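You operate a simulated robot arm through the tools that you are given. There is no shell and no other tool.

Carry out the task below with a simulated robot arm. There is one attempt and no reset: what you move stays moved.

TASK
Drive both bolts of the drawbar-end shock to 80 NM, top bolt first.
Fine: grey driver back in its dock.

Only the result counts: the job must be done as asked and must still hold three seconds after the hand-in. Knocking over, shifting, dropping, spilling or breaking anything else fails it.

THE ROBOT
A 6-joint arm with a two-finger parallel gripper, fixed in place. Base frame: the origin is at the foot of the arm, x ahead of it, y to its left, z up; the work surface is at about z = 712. Lengths are in mm, angles in rad, forces in N, time in s.
With the tool pointing down near the work surface it reaches from about 220 to 620 mm from the base axis. Its first joint turns from -1.152 to 1.152 rad. Payload 2.7 kg.
The TCP is the grasp point between the finger pads, 23 mm short of the fingertips. In the tool frame z runs along the fingers and y along their closing line. The gripper opens to 94 mm. The fingers are 38 mm wide and 10 mm thick; the gripper's body (54 by 96 mm) begins 39 mm behind the TCP.
Orientation is told as [roll, pitch, yaw] about the base's x, y, z axes, in that order, counted from this pose: with the fingers straight down and closing along the base's y, the tool's x points along the base's -x, its y along +y and its z along -z.

THE INTERFACE
- The arm moves only by the tool drive_tool. Its argument "increments" is text: rows parted by semicolons, each of 7 numbers parted by spaces: the shift along the tool's x, y, z in units of 100 mm (1.0 is 100 mm), then the turn, a rotation vector about the tool's x, y, z in units of 180 degrees (1.0 is 180 degrees), then the closure, from 0 (fully open) to 1 (shut). In form: dx dy dz wx wy wz jaw; .... A call has 1 to 20 rows; each row is the pose to reach, as a shift and turn from the pose commanded when the call began, along the tool's axes at that moment. A call with a number of a shift or a turn outside -1 to 1 is refused whole. A row lasts 0.2 s, in which the tool goes at most 50 mm and 0.15 rad; a call with a longer step from one row to the next is refused whole, and so is a gripper value outside its range. A pose out of reach is approached as far as the arm can. The call stops where the force on the tool passes 50 N (or 10 N more than at its start, if that is more) or the arm is blocked; 0.2 s more then pass. The fingers move at their own pace (about 45 mm/s each) and stop on an object; they squeeze with about 42 N. The grip force told is the motor's: it shows also when the fingers shut on nothing. Time passes only in rows, and 0.2 s behind the last, so rows that repeat a pose let the fingers close. It gives the time, the measured TCP pose, the force on the tool (base axes), the opening and the grip force at its end, in the units of the frame above (readings bear some noise), with the torque about the TCP (base axes, N m) and any sound that the robot's microphone picked up.
- Cameras (640 x 400 px; columns grow to the right, rows downward): "scene" is fixed at [64.5, -426.8, 1397.2]; the picture's right is [0.85, -0.52, 0.00], its down [-0.34, -0.55, -0.76] and it looks along [0.40, 0.65, -0.65] (base axes); focal length 214 px, centre (320, 200). "wrist" rides on the gripper at [86, 16, -75] in the tool frame; the picture's right is [-0.18, 0.98, 0.00], its down [-0.58, -0.11, -0.81] and it looks along [-0.79, -0.15, 0.59] (tool axes); focal length 243 px, centre (320, 200).
- snapshot(camera): a new picture of that camera. It takes no simulated time.
- measure_at(camera, pixels): for up to 12 pixels [column, row] of the newest picture of that camera ("zoom" is the newest enlarged one), the place [x, y, z] in the base frame of the surface seen there, good to about 2 mm. It takes no simulated time.
- zoom(camera, box): a new picture of the part [left, top, right, bottom] of that camera's present view, enlarged. It takes no simulated time.
- sign_off(): hands the job in; it is judged then, once.

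Open the gripper and draw the arm clear of the work before you hand the job in, unless the task says otherwise.

The tools are called after "Request:" by a JSON object that holds its "op" and its "data". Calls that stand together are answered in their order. drive_tool: Moves the arm, as the interface text tells. Its arguments: {"type":"object","properties":{"increments":{"type":"string"}},"required":["increments"]} The other tools are called the same way: snapshot (camera) takes a picture; measure_at (camera, pixels) gives the place of the surface under pixels of a picture; zoom (camera, box) takes an enlarged picture of a part of a camera's view; sign_off () hands the job in.

At the start:

```text
time: 0.0
position: [417.3, 185.9, 1149.0]
tcp_rot: [0.001, -0.001, 0.001]
wrist_force: [0.5, 0.1, 0.0]
wrist_torque: [0.01, 0.02, 0.01]
finger_gap: 93.9
grasp_force: 0.1
```

scene: 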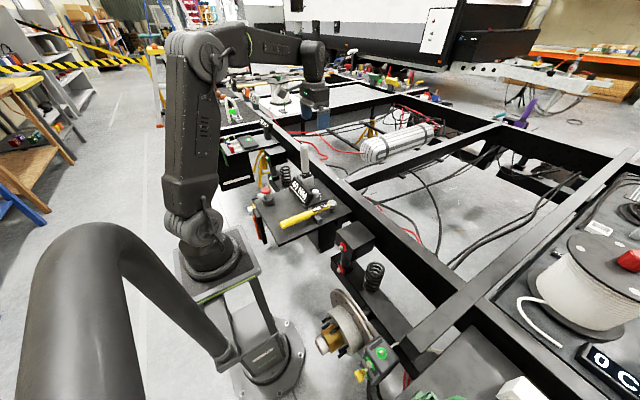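
wrist: 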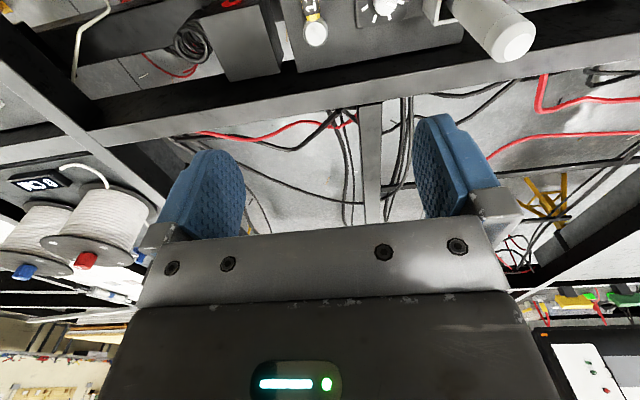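

The scene shows a tool tray around (300,200) with a yellow tool and a grey upright tool, and a shock/wheel around (350,310). I'll zoom in on these regions first.

Request:
{"op": "zoom", "data": {"camera": "scene", "box": [240, 130, 360, 250]}}

Request:
{"op": "zoom", "data": {"camera": "scene", "box": [300, 220, 440, 400]}}

Request:
{"op": "zoom", "data": {"camera": "scene", "box": [200, 60, 360, 180]}}

Request:
{"op": "zoom", "data": {"camera": "scene", "box": [400, 30, 640, 180]}}

```text
3.33 times, centred on (300, 190) of scene
```

zoom: 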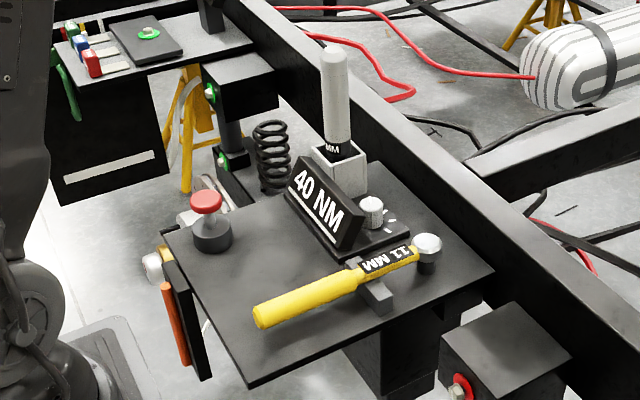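

```text
2.22 times, centred on (370, 310) of scene
```

zoom: 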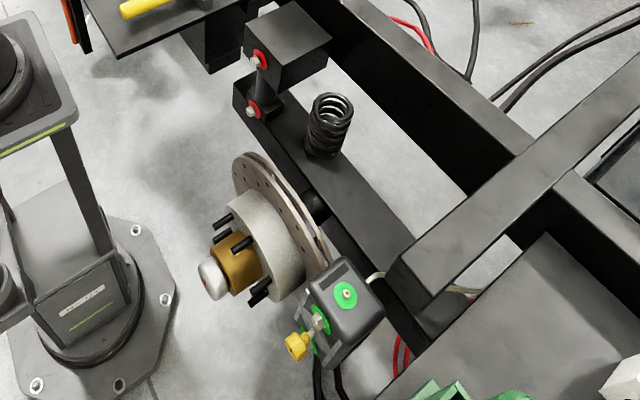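

```text
3.33 times, centred on (280, 120) of scene
```

zoom: 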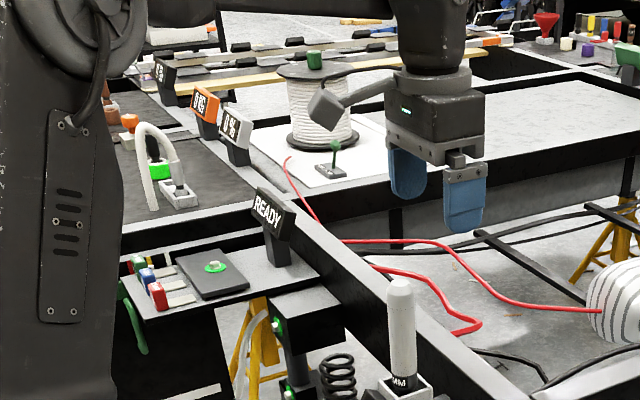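

```text
2.67 times, centred on (520, 105) of scene
```

zoom: 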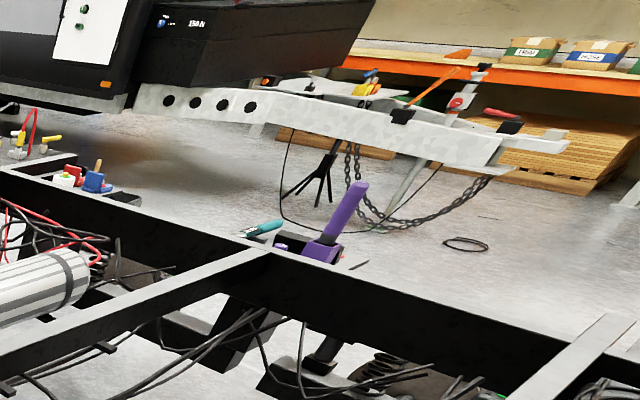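

The tray holds a "40 NM" display with a dial, a grey driver in a dock, a yellow 11 MM tool and a red button. There are two shocks, one with green and one with red bolt marks, so I'm zooming further to read labels and find the drawbar end.

Request:
{"op": "zoom", "data": {"camera": "scene", "box": [285, 140, 345, 200]}}

Request:
{"op": "zoom", "data": {"camera": "scene", "box": [325, 215, 400, 275]}}

Request:
{"op": "zoom", "data": {"camera": "scene", "box": [215, 120, 300, 200]}}

Request:
{"op": "zoom", "data": {"camera": "scene", "box": [400, 200, 640, 400]}}

Request:
{"op": "zoom", "data": {"camera": "scene", "box": [160, 0, 420, 120]}}

```text
6.67 times, centred on (315, 170) of scene
```

zoom: 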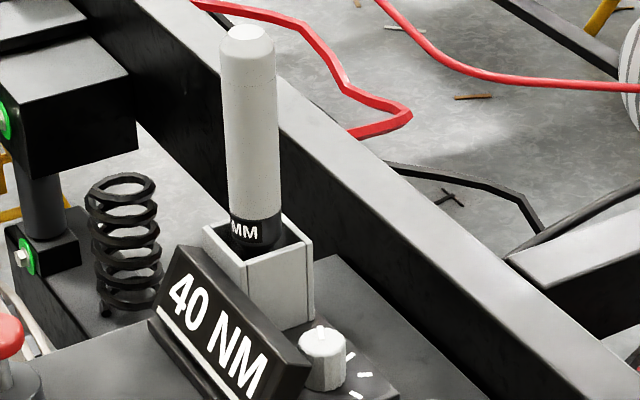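

```text
6.67 times, centred on (362, 245) of scene
```

zoom: 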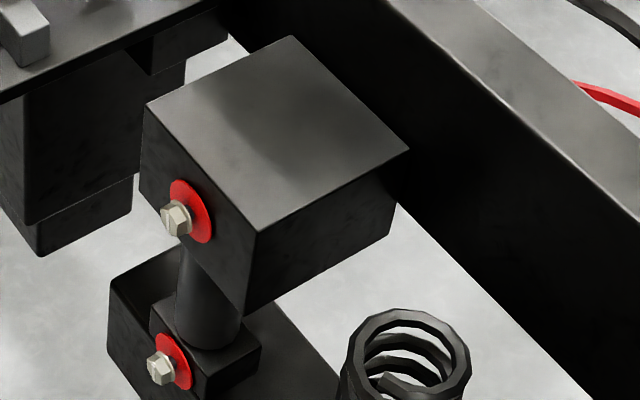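

```text
5.00 times, centred on (258, 160) of scene
```

zoom: 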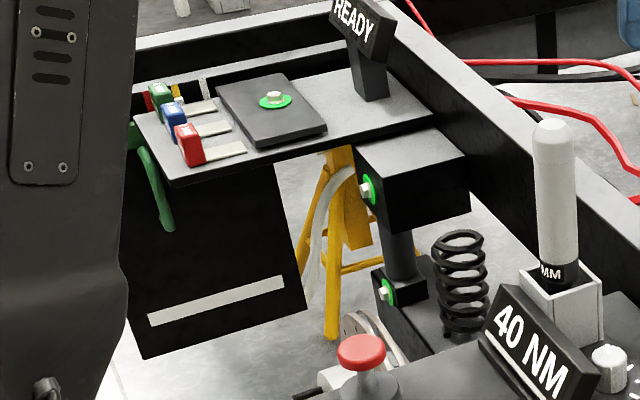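

```text
2.00 times, centred on (520, 300) of scene
```

zoom: 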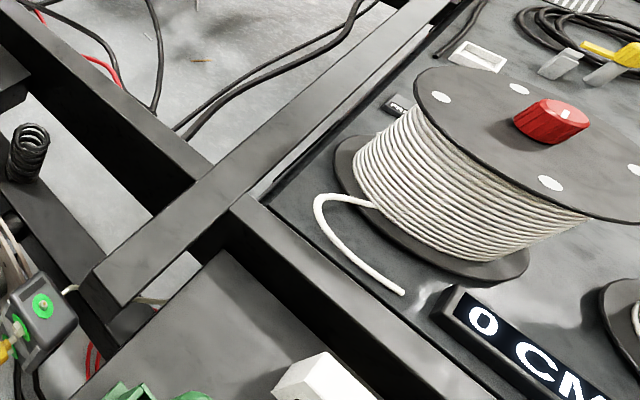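

```text
2.46 times, centred on (290, 60) of scene
```

zoom: 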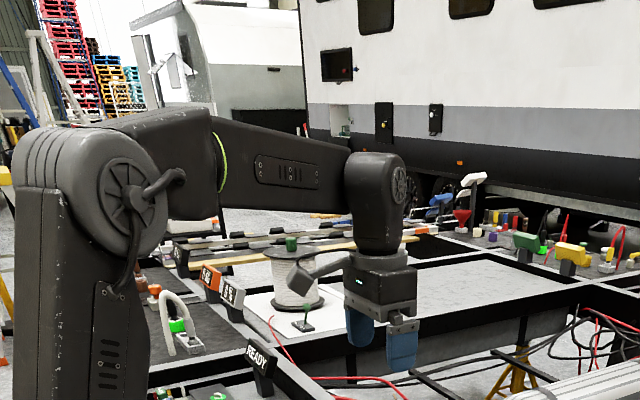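

Measuring key places: dial, driver, button, both shocks' bolts.

Request:
{"op": "snapshot", "data": {"camera": "scene"}}

Request:
{"op": "measure_at", "data": {"camera": "scene", "pixels": [[265, 190], [304, 150], [306, 181], [315, 193], [320, 210], [290, 222], [345, 250], [342, 270], [272, 158], [276, 178], [264, 138], [302, 190]]}}

Request:
{"op": "measure_at", "data": {"camera": "scene", "pixels": [[322, 343], [360, 378], [378, 353], [372, 275], [420, 340], [470, 330], [610, 165], [400, 145], [500, 75], [240, 160], [520, 115], [640, 190]]}}

```text
taken
```

scene: 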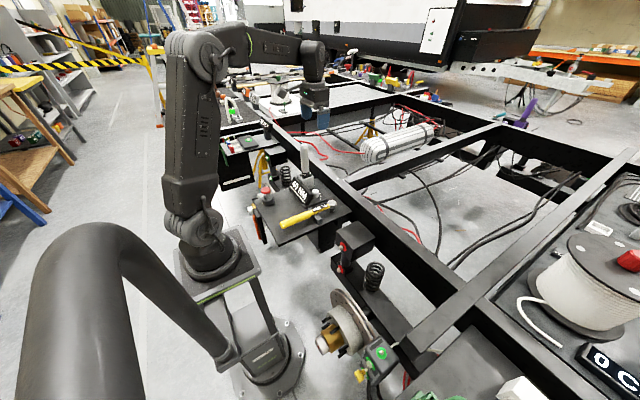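

```text
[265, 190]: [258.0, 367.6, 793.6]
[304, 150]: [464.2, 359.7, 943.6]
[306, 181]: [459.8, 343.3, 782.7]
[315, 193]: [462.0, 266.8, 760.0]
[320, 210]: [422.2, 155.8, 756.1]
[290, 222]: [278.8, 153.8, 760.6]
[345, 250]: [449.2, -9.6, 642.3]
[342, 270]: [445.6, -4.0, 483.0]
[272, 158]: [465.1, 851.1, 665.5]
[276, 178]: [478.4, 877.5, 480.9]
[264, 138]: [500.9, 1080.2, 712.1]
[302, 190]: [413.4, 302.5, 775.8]
```

```text
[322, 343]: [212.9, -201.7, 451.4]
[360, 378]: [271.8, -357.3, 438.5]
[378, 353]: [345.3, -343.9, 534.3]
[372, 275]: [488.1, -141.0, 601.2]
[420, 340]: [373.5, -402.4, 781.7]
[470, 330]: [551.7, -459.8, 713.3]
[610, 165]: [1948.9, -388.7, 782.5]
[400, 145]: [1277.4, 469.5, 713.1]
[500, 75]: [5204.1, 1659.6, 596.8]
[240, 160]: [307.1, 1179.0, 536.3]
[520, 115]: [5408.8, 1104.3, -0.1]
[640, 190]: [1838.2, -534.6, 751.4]
```

The red-marked shock is at about (449,-10) with bolts at z≈642/≈483 and the green one is near y≈850. I'm zooming the wrist view for clues on which end carries the drawbar.

Request:
{"op": "zoom", "data": {"camera": "wrist", "box": [0, 0, 320, 200]}}

Request:
{"op": "zoom", "data": {"camera": "wrist", "box": [220, 0, 540, 200]}}

Request:
{"op": "zoom", "data": {"camera": "scene", "box": [320, 60, 480, 160]}}

Request:
{"op": "zoom", "data": {"camera": "scene", "box": [480, 0, 640, 130]}}

Request:
{"op": "zoom", "data": {"camera": "scene", "box": [520, 120, 640, 200]}}

```text
2.00 times, centred on (160, 100) of wrist
```

zoom: 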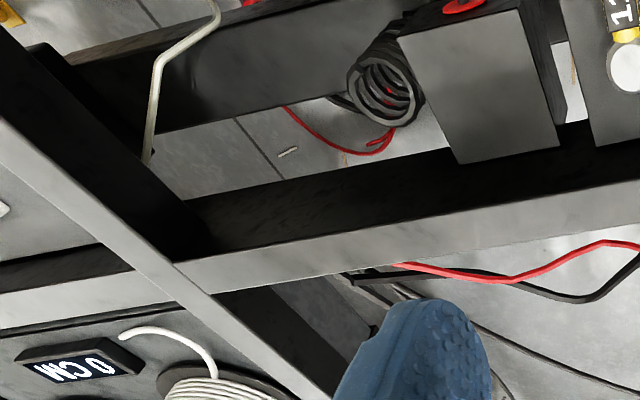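

```text
2.00 times, centred on (380, 100) of wrist
```

zoom: 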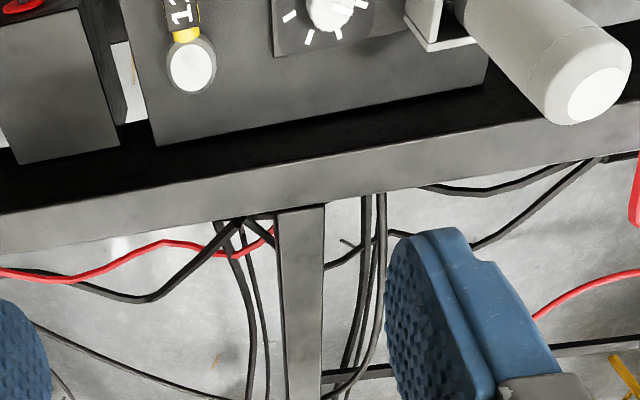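

```text
4.00 times, centred on (400, 110) of scene
```

zoom: 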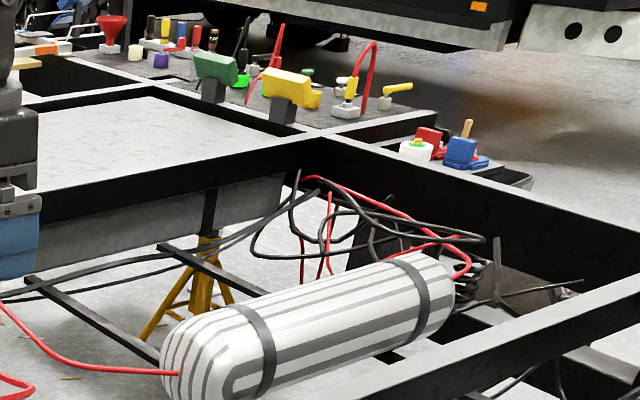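

```text
3.08 times, centred on (560, 65) of scene
```

zoom: 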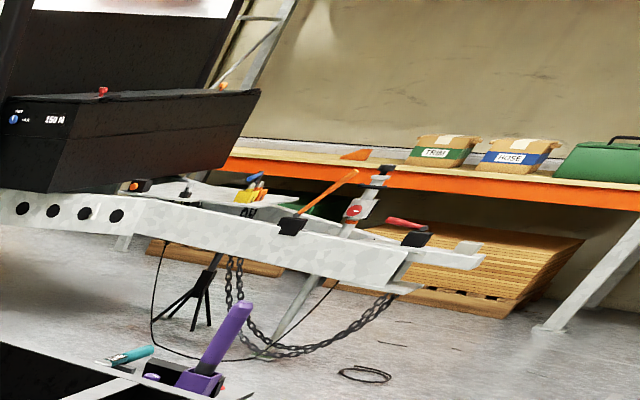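

```text
5.00 times, centred on (580, 160) of scene
```

zoom: 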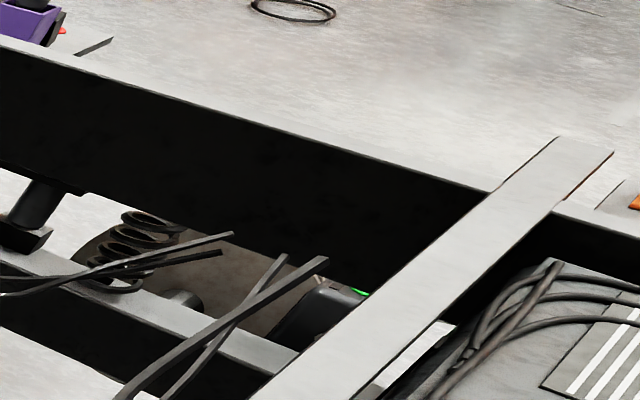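

The neighbouring trailer's drawbar points towards -y. I'll yaw the wrist 90° so the camera looks along -y at this chassis's end.

Request:
{"op": "drive_tool", "data": {"increments": "0 0 0 0 0 0.045 0;0 0 0 0 0 0.09 0;0 0 0 0 0 0.135 0;0 0 0 0 0 0.18 0;0 0 0 0 0 0.225 0;0 0 0 0 0 0.27 0;0 0 0 0 0 0.315 0;0 0 0 0 0 0.36 0;0 0 0 0 0 0.405 0;0 0 0 0 0 0.45 0;0 0 0 0 0 0.495 0"}}

Request:
{"op": "snapshot", "data": {"camera": "wrist"}}

Request:
{"op": "snapshot", "data": {"camera": "scene"}}

```text
time: 2.4
position: [417.4, 187.2, 1149.1]
tcp_rot: [0.001, -0.001, -1.558]
wrist_force: [0.1, 0.9, -0.6]
wrist_torque: [0.02, 0.03, 0.04]
finger_gap: 94.1
grasp_force: 0.1
```

```text
taken
```

wrist: 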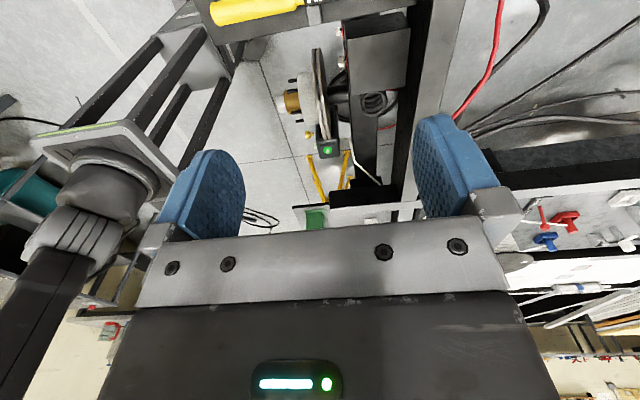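

```text
taken
```

scene: 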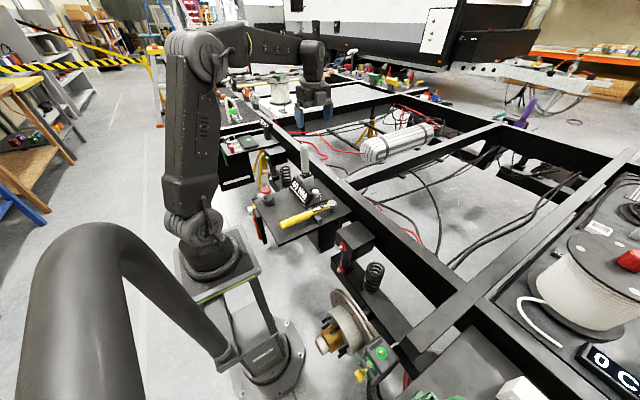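

Tilting the tool so the camera looks further up along -y to see the chassis end.

Request:
{"op": "drive_tool", "data": {"increments": "0 0 0 0 -0.045 0 0;0 0 0 0 -0.09 0 0;0 0 0 0 -0.135 0 0;0 0 0 0 -0.18 0 0;0 0 0 0 -0.225 0 0"}}

Request:
{"op": "snapshot", "data": {"camera": "wrist"}}

Request:
{"op": "zoom", "data": {"camera": "wrist", "box": [200, 0, 460, 200]}}

```text
time: 3.6
position: [417.4, 186.2, 1150.2]
tcp_rot: [0.002, -0.708, -1.556]
wrist_force: [1.0, 0.4, 0.0]
wrist_torque: [-0.02, -0.01, -0.02]
finger_gap: 93.9
grasp_force: 0.2
```

```text
taken
```

wrist: 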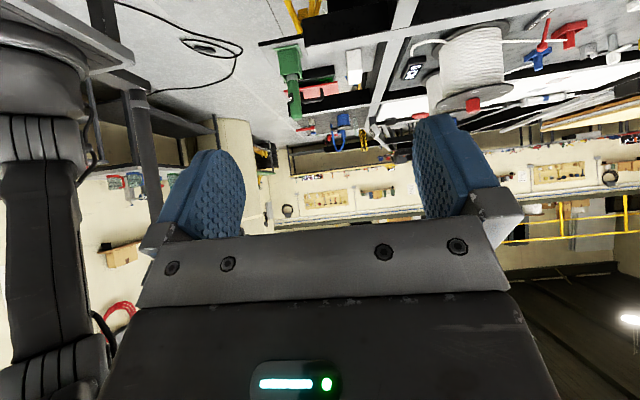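

```text
2.00 times, centred on (330, 100) of wrist
```

zoom: 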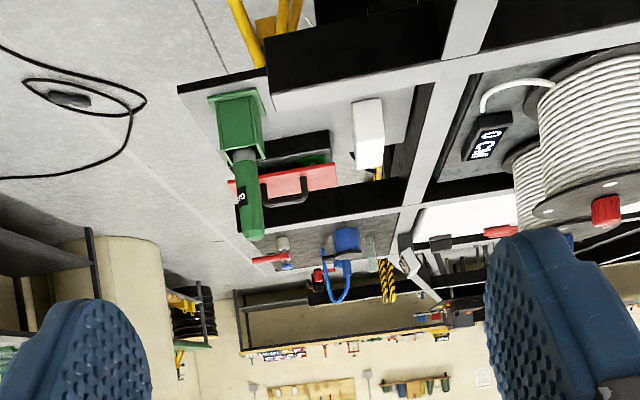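

Something diagonal near wrist pixel (378,150) might be an A-frame drawbar; zooming there.

Request:
{"op": "zoom", "data": {"camera": "wrist", "box": [310, 90, 430, 170]}}

Request:
{"op": "measure_at", "data": {"camera": "wrist", "pixels": [[367, 115], [376, 150], [385, 160], [330, 128], [352, 148], [345, 150], [300, 150], [400, 120]]}}

```text
5.00 times, centred on (370, 130) of wrist
```

zoom: 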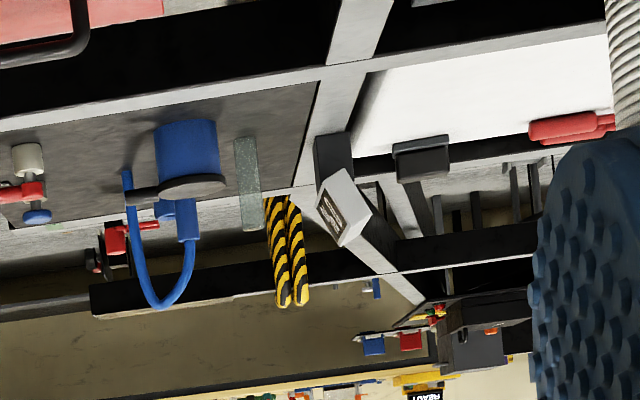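

```text
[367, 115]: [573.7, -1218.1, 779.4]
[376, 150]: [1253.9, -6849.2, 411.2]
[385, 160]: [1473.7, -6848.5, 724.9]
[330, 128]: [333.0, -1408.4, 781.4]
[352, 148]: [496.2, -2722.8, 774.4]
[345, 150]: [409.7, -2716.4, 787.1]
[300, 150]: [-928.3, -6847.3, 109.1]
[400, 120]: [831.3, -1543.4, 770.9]
```

The diagonal bar at zoom (380,260) leads towards (430,310); measuring its points.

Request:
{"op": "measure_at", "data": {"camera": "zoom", "pixels": [[345, 200], [375, 245], [390, 270], [415, 297], [435, 312], [470, 320], [440, 240], [530, 230], [310, 195], [100, 290], [485, 350], [400, 205]]}}

Request:
{"op": "zoom", "data": {"camera": "wrist", "box": [360, 120, 420, 170]}}

```text
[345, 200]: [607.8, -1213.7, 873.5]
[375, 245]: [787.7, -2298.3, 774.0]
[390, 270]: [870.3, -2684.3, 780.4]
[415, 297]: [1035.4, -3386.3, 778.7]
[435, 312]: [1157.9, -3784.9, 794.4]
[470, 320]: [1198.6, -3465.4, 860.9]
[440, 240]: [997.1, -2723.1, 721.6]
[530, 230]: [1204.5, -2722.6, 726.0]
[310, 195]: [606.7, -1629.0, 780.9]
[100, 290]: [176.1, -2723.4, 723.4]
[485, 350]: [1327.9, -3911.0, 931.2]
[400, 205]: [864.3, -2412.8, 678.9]
```

```text
8.00 times, centred on (390, 145) of wrist
```

zoom: 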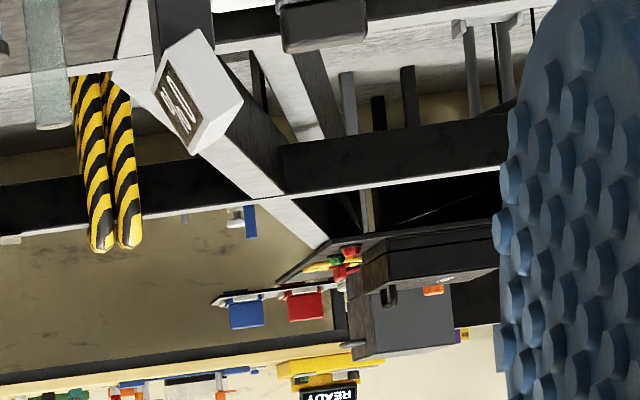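

The A-frame rails converge from (607,-1629) to (1158,-3785), so the drawbar is at the -y end and the drawbar-end shock is the red-marked one at (449,-10). I'll undo the tilt and yaw, then look at the tray closely.

Request:
{"op": "drive_tool", "data": {"increments": "0 0 0 0 0.045 0 0;0 0 0 0 0.09 0 0;0 0 0 0 0.135 0 0;0 0 0 0 0.18 0 0;0 0 0 0 0.225 0 0"}}

Request:
{"op": "drive_tool", "data": {"increments": "0 0 0 0 0 -0.045 0;0 0 0 0 0 -0.09 0;0 0 0 0 0 -0.135 0;0 0 0 0 0 -0.18 0;0 0 0 0 0 -0.225 0;0 0 0 0 0 -0.27 0;0 0 0 0 0 -0.315 0;0 0 0 0 0 -0.36 0;0 0 0 0 0 -0.405 0;0 0 0 0 0 -0.45 0;0 0 0 0 0 -0.495 0"}}

Request:
{"op": "drive_tool", "data": {"increments": "0.3 0.3 0.1 0 0 0 0;0.6 0.6 0.2 0 0 0 0;0.9 0.8 0.4 0 0 0 0;1.0 0.8 0.6 0 0 0 0;1.0 0.8 0.9 0 0 0 0;1.0 0.8 0.9 0 0.04 0 0;1.0 0.8 0.9 0 0.08 0 0;1.0 0.8 0.9 0 0.12 0 0"}}

Request:
{"op": "snapshot", "data": {"camera": "wrist"}}

```text
time: 4.8
position: [417.3, 185.4, 1149.3]
tcp_rot: [0.003, 0.004, -1.554]
wrist_force: [-0.1, 0.4, -0.3]
wrist_torque: [0.03, 0.0, 0.02]
finger_gap: 94.0
grasp_force: 0.1
```

```text
time: 7.2
position: [417.3, 183.7, 1149.1]
tcp_rot: [0.0, -0.002, 0.003]
wrist_force: [0.4, -0.3, 0.1]
wrist_torque: [-0.02, 0.01, 0.0]
finger_gap: 94.0
grasp_force: 0.1
```

```text
time: 9.0
position: [316.4, 263.6, 1058.2]
tcp_rot: [0.001, 0.377, 0.0]
wrist_force: [-0.3, -0.1, 0.0]
wrist_torque: [0.01, -0.04, -0.02]
finger_gap: 94.1
grasp_force: 0.0
```

```text
taken
```

wrist: 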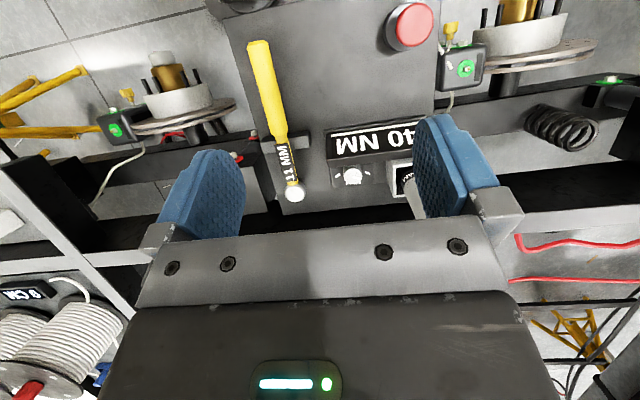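

The tray is visible near the top of the picture; zooming on the display, dial and tools.

Request:
{"op": "zoom", "data": {"camera": "wrist", "box": [280, 100, 440, 220]}}

Request:
{"op": "zoom", "data": {"camera": "wrist", "box": [200, 0, 460, 200]}}

Request:
{"op": "zoom", "data": {"camera": "scene", "box": [280, 140, 350, 215]}}

Request:
{"op": "snapshot", "data": {"camera": "scene"}}

```text
3.33 times, centred on (360, 160) of wrist
```

zoom: 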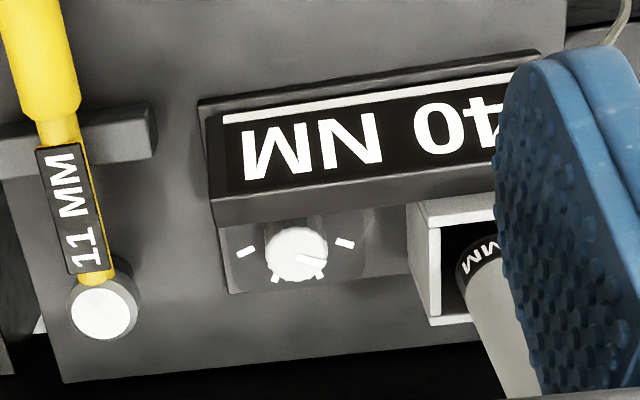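

```text
2.00 times, centred on (330, 100) of wrist
```

zoom: 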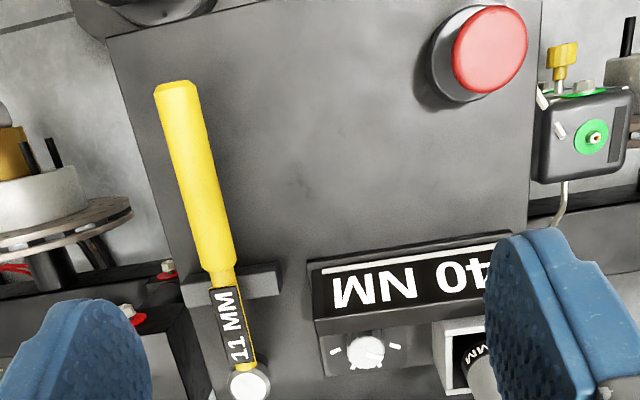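

```text
5.33 times, centred on (315, 178) of scene
```

zoom: 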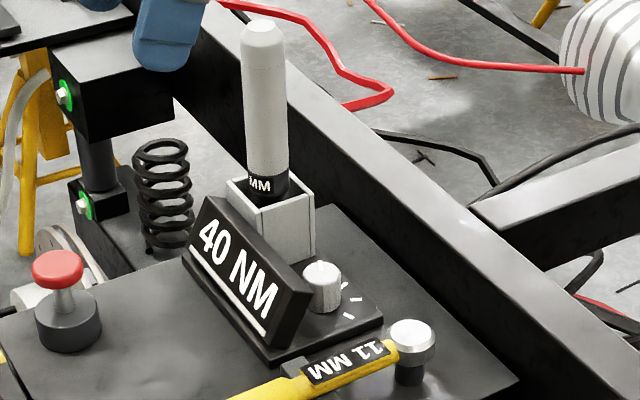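

```text
taken
```

scene: 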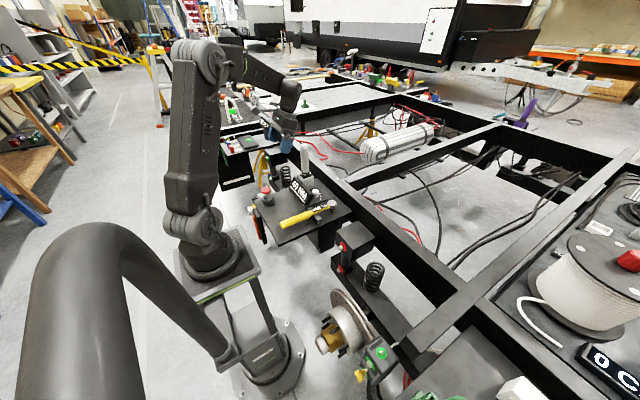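

The dial has four ticks on its +x side and a pointer line. I'll shift +y so the dial, dock and label sit between the fingers, and go a bit closer.

Request:
{"op": "drive_tool", "data": {"increments": "0 0.25 0 0 0 0 0;0 0.5 0.1 0 0.02 0 0;0 0.6 0.2 0 0.04 0 0;0 0.6 0.4 0 0.06 0 0"}}

Request:
{"op": "snapshot", "data": {"camera": "wrist"}}

Request:
{"op": "zoom", "data": {"camera": "wrist", "box": [220, 80, 440, 220]}}

```text
time: 10.0
position: [303.2, 323.9, 1019.8]
tcp_rot: [0.002, 0.564, 0.001]
wrist_force: [0.2, -0.7, 0.2]
wrist_torque: [-0.04, 0.0, 0.04]
finger_gap: 94.1
grasp_force: 0.0
```

```text
taken
```

wrist: 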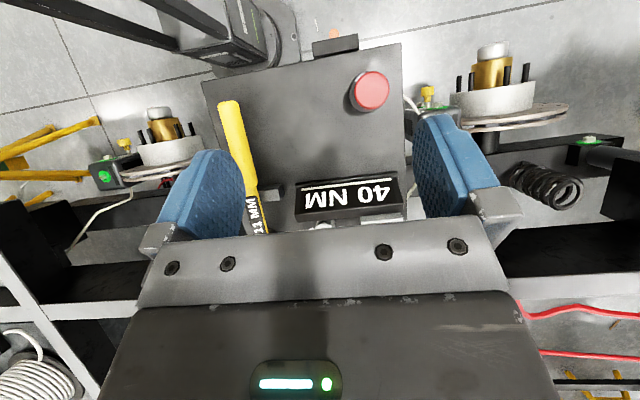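

```text
2.86 times, centred on (330, 150) of wrist
```

zoom: 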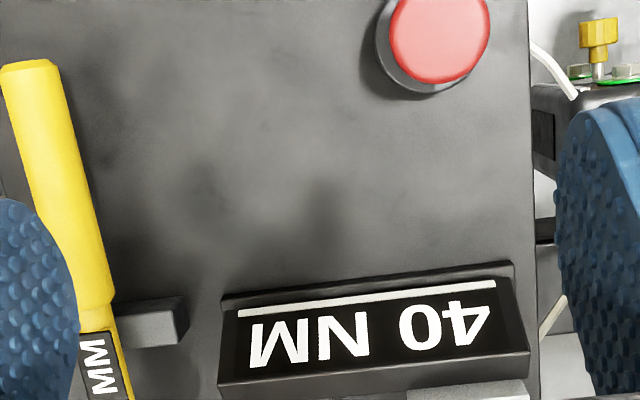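

The gripper body now hides the dial; I'll tilt back so it appears higher in the picture.

Request:
{"op": "drive_tool", "data": {"increments": "0 0 0 0 -0.045 0 0;0 0 0 0 -0.09 0 0;0 0 0 0 -0.14 0 0"}}

Request:
{"op": "snapshot", "data": {"camera": "wrist"}}

Request:
{"op": "zoom", "data": {"camera": "wrist", "box": [250, 20, 430, 160]}}

```text
refused: row 3 steps farther than a row can; nothing moved
```

```text
taken
```

wrist: 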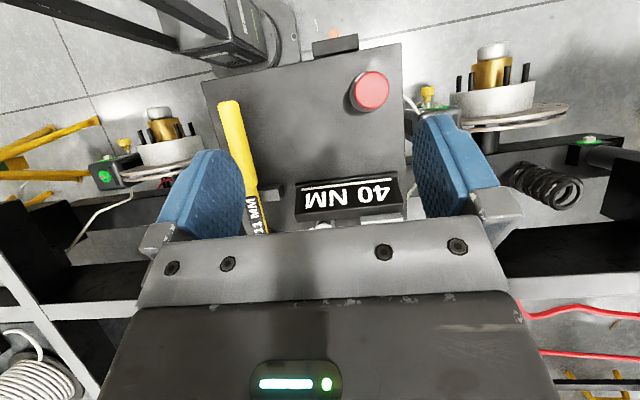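

```text
2.86 times, centred on (340, 90) of wrist
```

zoom: 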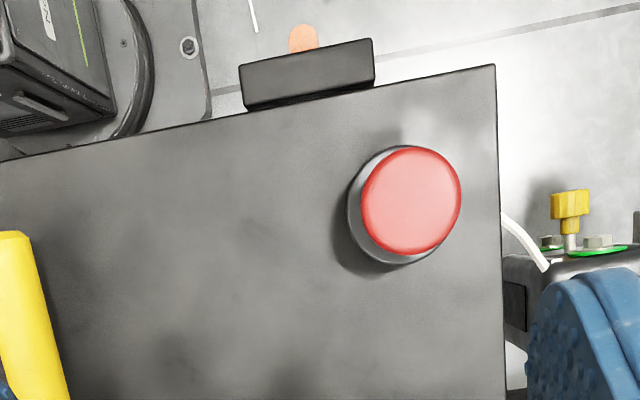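

The step was too large, so nothing moved. I'm repeating the tilt with smaller steps.

Request:
{"op": "drive_tool", "data": {"increments": "0 0 0 0 -0.045 0 0;0 0 0 0 -0.09 0 0;0 0 0 0 -0.135 0 0"}}

Request:
{"op": "snapshot", "data": {"camera": "wrist"}}

Request:
{"op": "zoom", "data": {"camera": "wrist", "box": [250, 20, 430, 160]}}

```text
time: 10.8
position: [302.5, 325.5, 1020.6]
tcp_rot: [0.001, 0.136, 0.0]
wrist_force: [0.5, 0.6, 0.1]
wrist_torque: [0.01, 0.01, 0.0]
finger_gap: 94.1
grasp_force: 0.1
```

```text
taken
```

wrist: 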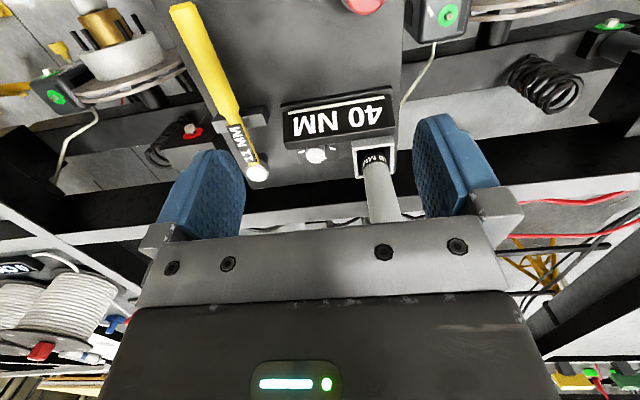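

```text
2.86 times, centred on (340, 90) of wrist
```

zoom: 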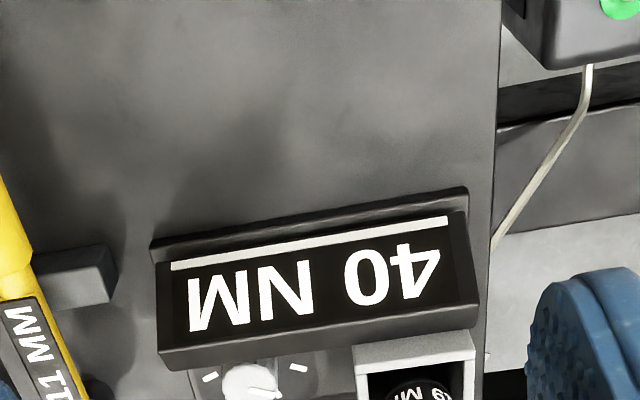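

Dial is at wrist (316,155) and dock at (373,160), so I'm zooming on those.

Request:
{"op": "zoom", "data": {"camera": "wrist", "box": [280, 120, 420, 220]}}

Request:
{"op": "measure_at", "data": {"camera": "zoom", "pixels": [[140, 160], [170, 165], [150, 200], [110, 150], [240, 150], [340, 130], [340, 260], [520, 260], [520, 130], [430, 170], [440, 300], [480, 380]]}}

Request:
{"op": "measure_at", "data": {"camera": "wrist", "pixels": [[290, 110], [392, 92], [288, 150], [395, 138], [365, 5], [257, 172], [240, 140], [215, 80], [180, 8]]}}

```text
4.00 times, centred on (350, 170) of wrist
```

zoom: 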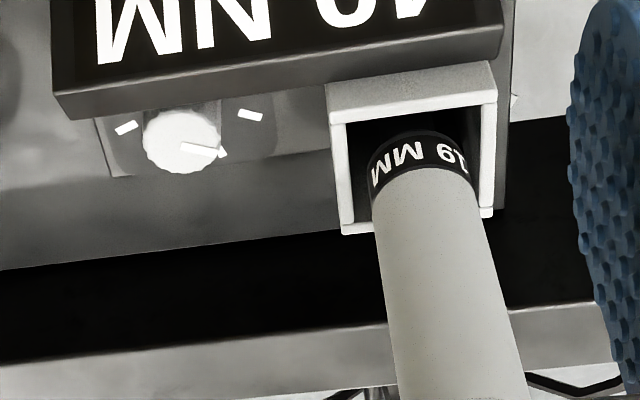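

```text
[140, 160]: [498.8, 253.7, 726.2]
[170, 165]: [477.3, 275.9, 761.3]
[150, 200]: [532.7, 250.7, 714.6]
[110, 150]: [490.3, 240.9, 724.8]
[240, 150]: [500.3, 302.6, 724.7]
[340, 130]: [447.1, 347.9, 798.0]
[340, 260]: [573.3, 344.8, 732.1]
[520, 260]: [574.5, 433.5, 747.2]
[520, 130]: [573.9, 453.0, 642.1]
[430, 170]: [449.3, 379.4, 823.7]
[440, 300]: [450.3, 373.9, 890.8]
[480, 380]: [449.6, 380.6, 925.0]
```

```text
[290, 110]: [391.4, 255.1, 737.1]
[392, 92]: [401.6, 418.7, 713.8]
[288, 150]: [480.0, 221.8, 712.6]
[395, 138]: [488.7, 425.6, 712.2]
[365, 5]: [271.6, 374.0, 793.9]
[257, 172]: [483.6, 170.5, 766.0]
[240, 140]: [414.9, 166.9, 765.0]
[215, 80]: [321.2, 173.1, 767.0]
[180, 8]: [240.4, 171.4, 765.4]
```

The grey driver reads "19 MM" and sits in a square dock. I'll move the tool out over the tray for a steeper view of the dial and its ticks.

Request:
{"op": "drive_tool", "data": {"increments": "-0.3 -0.2 0 0 0.03 0 0;-0.6 -0.4 0 0 0.06 0 0;-0.9 -0.6 0.05 0 0.08 0 0;-1.0 -0.6 0.15 0 0.09 0 0"}}

Request:
{"op": "snapshot", "data": {"camera": "wrist"}}

Request:
{"op": "zoom", "data": {"camera": "wrist", "box": [250, 80, 430, 200]}}

```text
time: 11.8
position: [399.3, 264.2, 991.9]
tcp_rot: [0.002, 0.422, 0.002]
wrist_force: [-0.4, 0.4, 0.8]
wrist_torque: [0.02, 0.01, 0.01]
finger_gap: 94.1
grasp_force: 0.2
```

```text
taken
```

wrist: 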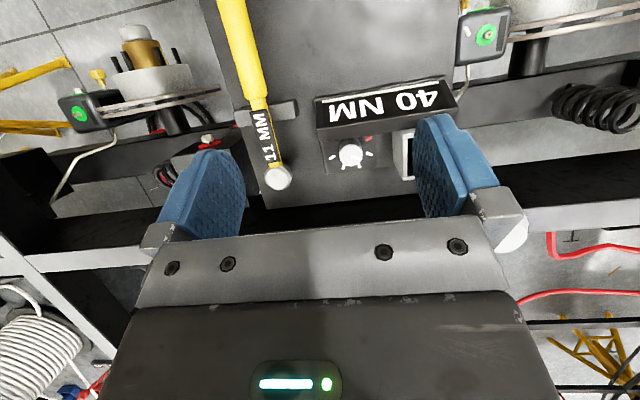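

```text
3.33 times, centred on (340, 140) of wrist
```

zoom: 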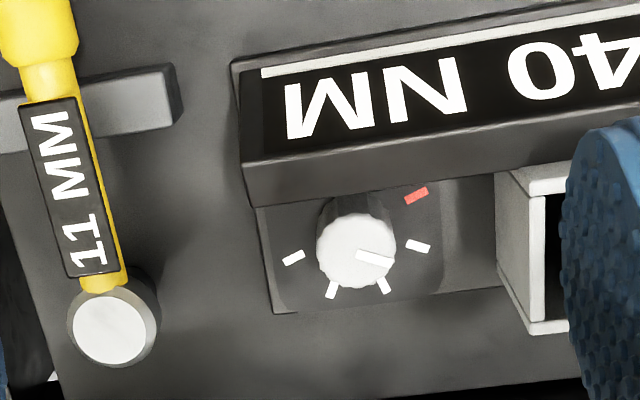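

Ticks are visible: a red one at zoom (415,195) and white ones at (418,247), (384,286), (331,289), (293,257), with the pointer at about (375,258). Measuring the dial and display geometry.

Request:
{"op": "measure_at", "data": {"camera": "zoom", "pixels": [[356, 250], [325, 250], [392, 250], [356, 282], [375, 258], [415, 195], [418, 247], [384, 286], [331, 289], [293, 257], [430, 280], [280, 290]]}}

Request:
{"op": "measure_at", "data": {"camera": "zoom", "pixels": [[350, 178], [350, 155], [350, 80], [250, 190], [540, 160], [530, 180], [535, 320], [580, 150], [112, 325], [75, 180], [170, 110], [350, 205]]}}

Request:
{"op": "zoom", "data": {"camera": "scene", "box": [300, 175, 340, 205]}}

```text
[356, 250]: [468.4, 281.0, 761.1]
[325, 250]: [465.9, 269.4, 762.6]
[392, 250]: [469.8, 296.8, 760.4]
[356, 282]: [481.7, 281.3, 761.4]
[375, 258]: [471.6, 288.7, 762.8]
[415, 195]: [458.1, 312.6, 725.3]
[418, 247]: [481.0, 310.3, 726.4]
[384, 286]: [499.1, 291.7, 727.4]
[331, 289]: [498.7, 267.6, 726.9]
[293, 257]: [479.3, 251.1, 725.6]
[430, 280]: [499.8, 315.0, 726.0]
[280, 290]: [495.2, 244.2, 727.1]
```

```text
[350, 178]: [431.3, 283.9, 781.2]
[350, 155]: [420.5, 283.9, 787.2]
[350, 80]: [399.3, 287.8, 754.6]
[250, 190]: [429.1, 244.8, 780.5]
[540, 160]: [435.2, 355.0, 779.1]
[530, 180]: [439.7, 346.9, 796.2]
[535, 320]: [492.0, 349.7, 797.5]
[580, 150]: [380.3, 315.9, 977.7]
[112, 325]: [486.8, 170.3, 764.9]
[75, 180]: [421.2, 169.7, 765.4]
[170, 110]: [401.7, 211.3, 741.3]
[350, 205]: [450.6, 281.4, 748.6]
```

```text
13.33 times, centred on (320, 190) of scene
```

zoom: 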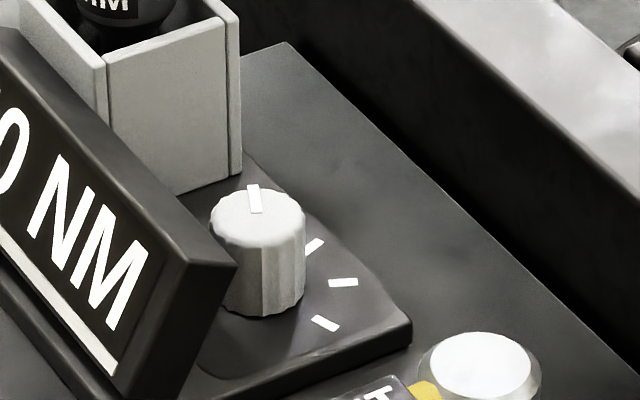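

Knob centre ≈(467,283), top z≈762, radius ≈15.5; the display's top edge is at x≈431, z≈781–787, and the pointer sits on the 40 tick. I'll straighten the tool and narrow the gripper.

Request:
{"op": "drive_tool", "data": {"increments": "0 0 0 0 -0.045 0 0.2;0 0 0 0 -0.09 0 0.4;0 0 0 0 -0.134 0 0.53"}}

Request:
{"op": "drive_tool", "data": {"increments": "-0.2 0.1 0 0 0 -0.045 0.53;-0.4 0.19 0 0 0 -0.09 0.53;-0.67 0.19 0 0 0 -0.135 0.53;-0.67 0.19 0.2 0 0 -0.18 0.53;-0.67 0.19 0.5 0 0 -0.225 0.53;-0.67 0.19 0.8 0 0 -0.27 0.53;-0.67 0.19 1.0 0 0 -0.315 0.53;-0.67 0.19 1.0 0 0 -0.333 0.53"}}

Request:
{"op": "snapshot", "data": {"camera": "wrist"}}

Request:
{"op": "snapshot", "data": {"camera": "scene"}}

Request:
{"op": "zoom", "data": {"camera": "scene", "box": [260, 130, 360, 220]}}

```text
time: 12.6
position: [400.3, 264.7, 993.2]
tcp_rot: [0.0, -0.002, 0.001]
wrist_force: [0.1, 0.6, -0.2]
wrist_torque: [0.02, -0.01, 0.0]
finger_gap: 44.4
grasp_force: 0.0
```

```text
time: 14.4
position: [466.2, 284.3, 892.5]
tcp_rot: [0.002, -0.002, 1.049]
wrist_force: [-0.1, -0.6, 0.0]
wrist_torque: [-0.02, 0.01, -0.01]
finger_gap: 44.4
grasp_force: 0.1
```

```text
taken
```

wrist: 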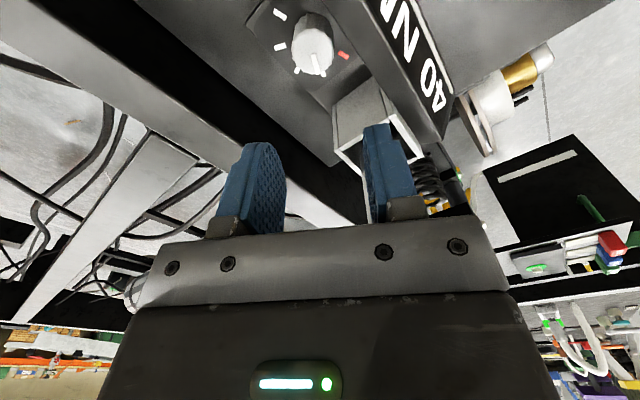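

```text
taken
```

scene: 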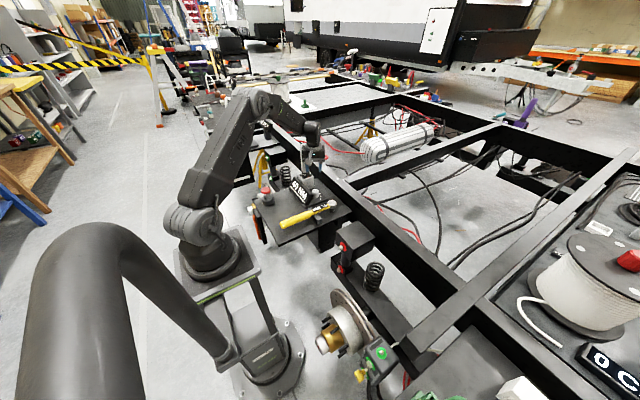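

```text
4.44 times, centred on (310, 175) of scene
```

zoom: 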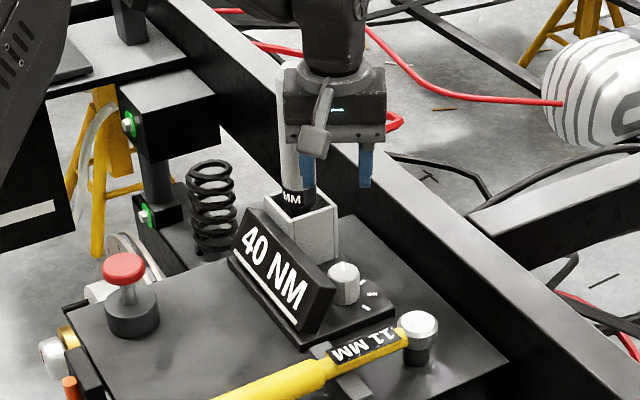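

The camera mount is now on the -y side, away from the driver. Re-measuring the knob from this view before descending.

Request:
{"op": "zoom", "data": {"camera": "wrist", "box": [250, 0, 380, 100]}}

Request:
{"op": "measure_at", "data": {"camera": "wrist", "pixels": [[316, 66], [306, 68], [328, 68], [317, 60], [317, 73], [311, 20], [340, 150], [385, 155]]}}

```text
4.00 times, centred on (315, 50) of wrist
```

zoom: 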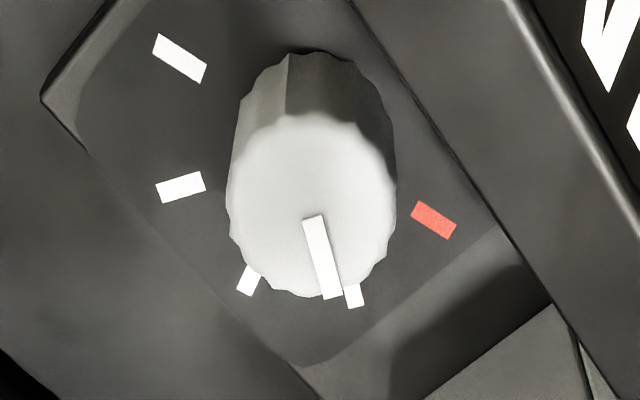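

```text
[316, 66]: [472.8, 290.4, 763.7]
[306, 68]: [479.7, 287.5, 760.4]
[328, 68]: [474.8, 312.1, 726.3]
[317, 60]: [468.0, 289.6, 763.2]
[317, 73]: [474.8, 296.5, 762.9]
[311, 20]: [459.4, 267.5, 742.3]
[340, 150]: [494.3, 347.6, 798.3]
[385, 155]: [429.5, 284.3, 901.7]
```

Measuring the top-face centre and edges in the zoom.

Request:
{"op": "measure_at", "data": {"camera": "zoom", "pixels": [[312, 207], [238, 205], [388, 205], [312, 125], [312, 290], [322, 230], [332, 290], [432, 220], [354, 295], [248, 280], [180, 187], [180, 58]]}}

```text
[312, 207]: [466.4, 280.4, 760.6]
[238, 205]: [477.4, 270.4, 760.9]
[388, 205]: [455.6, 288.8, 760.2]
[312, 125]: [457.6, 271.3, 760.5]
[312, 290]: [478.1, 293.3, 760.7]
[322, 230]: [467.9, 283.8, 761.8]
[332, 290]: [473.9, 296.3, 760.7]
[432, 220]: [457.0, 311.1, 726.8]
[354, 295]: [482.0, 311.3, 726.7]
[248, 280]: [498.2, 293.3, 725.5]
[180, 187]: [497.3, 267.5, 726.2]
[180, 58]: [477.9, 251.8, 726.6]
```

Knob centre ≈(467.5,281), top z≈761. Descending straight down in two calls, with the first ending just above the knob.

Request:
{"op": "drive_tool", "data": {"increments": "0.022 -0.028 0.3 0 0 0 0.53;0.022 -0.028 0.6 0 0 0 0.53;0.022 -0.028 0.9 0 0 0 0.53"}}

Request:
{"op": "zoom", "data": {"camera": "scene", "box": [285, 150, 345, 210]}}

Request:
{"op": "snapshot", "data": {"camera": "wrist"}}

```text
time: 15.2
position: [466.9, 279.7, 803.5]
tcp_rot: [-0.001, -0.002, 1.047]
wrist_force: [-4.9, -3.9, 18.0]
wrist_torque: [-0.11, 0.81, 0.19]
finger_gap: 44.6
grasp_force: 1.0
```

```text
6.67 times, centred on (315, 180) of scene
```

zoom: 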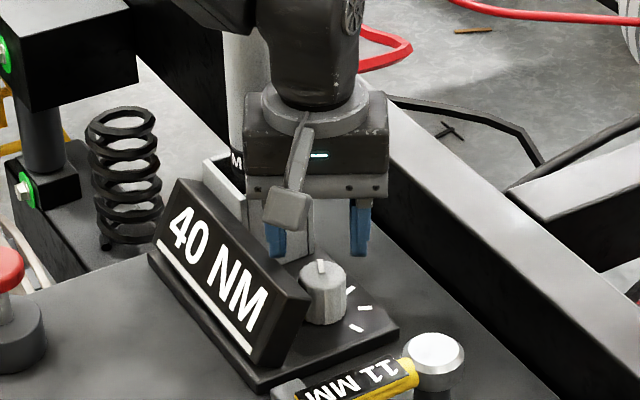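

```text
taken
```

wrist: 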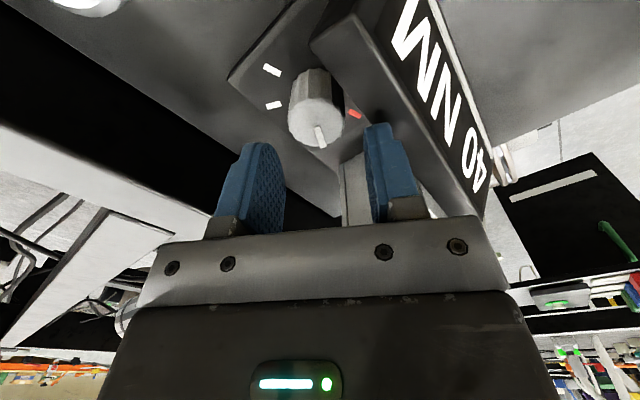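

At z=803 the tool felt 18 N upward: the -x finger's corner touched the top edge of the display. I'm backing straight up and will use a smaller yaw (±25°), which keeps the fingers clear of the display.

Request:
{"op": "drive_tool", "data": {"increments": "0 0 -0.2 0 0 0 0.53;0 0 -0.4 0 0 0 0.56"}}

Request:
{"op": "snapshot", "data": {"camera": "wrist"}}

Request:
{"op": "measure_at", "data": {"camera": "wrist", "pixels": [[330, 10], [345, 40], [360, 20]]}}

```text
time: 15.8
position: [467.2, 280.1, 842.2]
tcp_rot: [0.001, -0.001, 1.045]
wrist_force: [-0.1, -0.2, 0.5]
wrist_torque: [0.02, 0.0, -0.01]
finger_gap: 41.3
grasp_force: 0.0
```

```text
taken
```

wrist: 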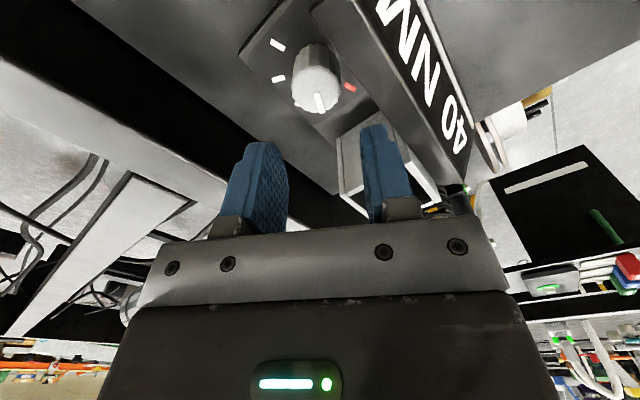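

```text
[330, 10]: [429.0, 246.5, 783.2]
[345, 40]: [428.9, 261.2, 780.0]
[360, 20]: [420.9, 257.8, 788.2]
```

The display edge is at x≈429, z≈780. Rotating to yaw +25° and descending onto the knob with a 41 mm gap.

Request:
{"op": "drive_tool", "data": {"increments": "-0.013 0 0 0 0 0.045 0.56;-0.013 0 0 0 0 0.09 0.56;-0.013 0 0 0 0 0.135 0.56;-0.013 0 0 0 0 0.18 0.56;-0.013 0 0 0 0 0.194 0.56;-0.013 0 0.2 0 0 0.194 0.56;-0.013 0 0.4 0 0 0.194 0.56;-0.013 0 0.6 0 0 0.194 0.56;-0.013 0 0.75 0 0 0.194 0.56"}}

Request:
{"op": "zoom", "data": {"camera": "scene", "box": [285, 150, 345, 210]}}

Request:
{"op": "snapshot", "data": {"camera": "wrist"}}

```text
time: 17.8
position: [472.3, 284.6, 769.6]
tcp_rot: [0.001, -0.011, 0.434]
wrist_force: [24.1, 5.4, 6.3]
wrist_torque: [0.1, 0.42, -0.69]
finger_gap: 39.0
grasp_force: 0.1
```

```text
6.67 times, centred on (315, 180) of scene
```

zoom: 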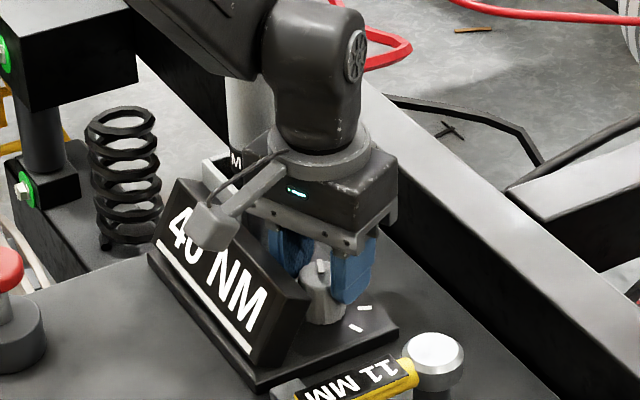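

```text
taken
```

wrist: 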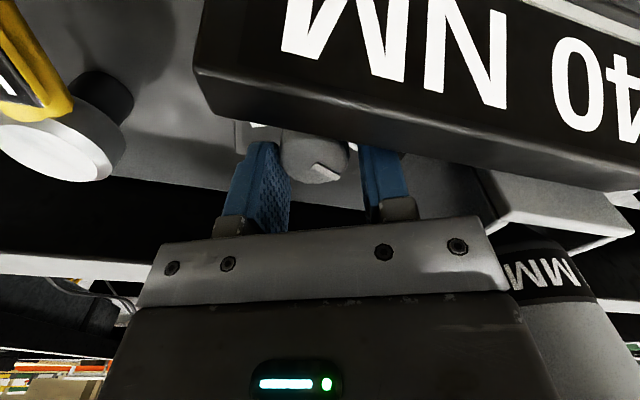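

The 24 N in +x (contact near z≈778 on the +y finger's side) shows the finger edge is rubbing the display's back edge. I'll raise, then grip the knob with the outer part of the pads by offsetting the tool ~12 mm away from the display.

Request:
{"op": "drive_tool", "data": {"increments": "-0.05 0 0 0 0 0 0.56;-0.08 0 -0.2 0 0 0 0.57;-0.08 0 -0.4 0 0 0 0.58;-0.08 0 -0.55 0 0 0.0 0.59"}}

Request:
{"op": "snapshot", "data": {"camera": "wrist"}}

Request:
{"op": "zoom", "data": {"camera": "wrist", "box": [200, 0, 440, 200]}}

Request:
{"op": "zoom", "data": {"camera": "scene", "box": [285, 150, 345, 210]}}

```text
time: 18.8
position: [475.8, 287.0, 822.4]
tcp_rot: [0.0, 0.004, 0.436]
wrist_force: [-0.4, 0.5, 0.6]
wrist_torque: [-0.02, 0.05, 0.04]
finger_gap: 38.4
grasp_force: 0.1
```

```text
taken
```

wrist: 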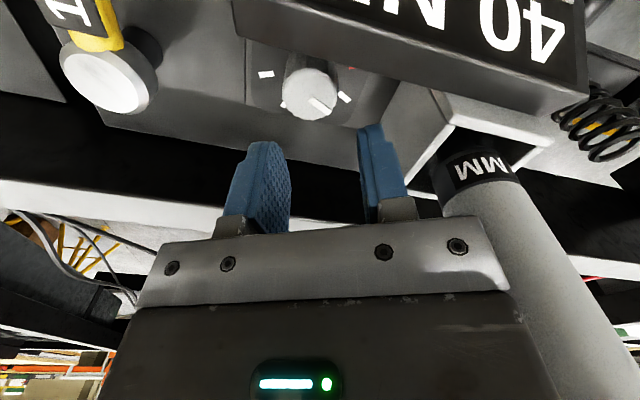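

```text
2.00 times, centred on (320, 100) of wrist
```

zoom: 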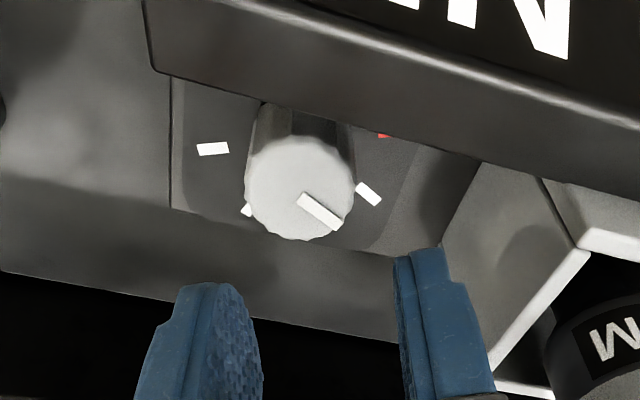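

```text
6.67 times, centred on (315, 180) of scene
```

zoom: 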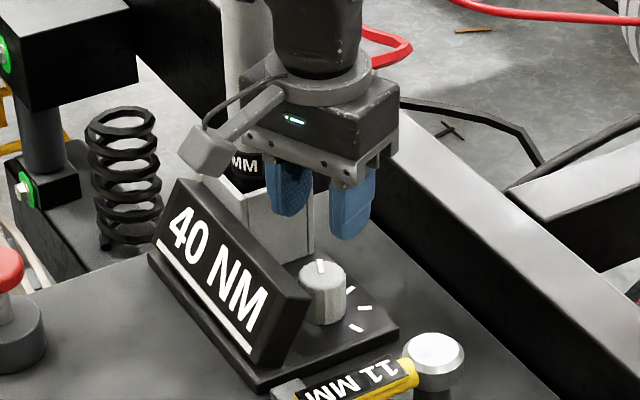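

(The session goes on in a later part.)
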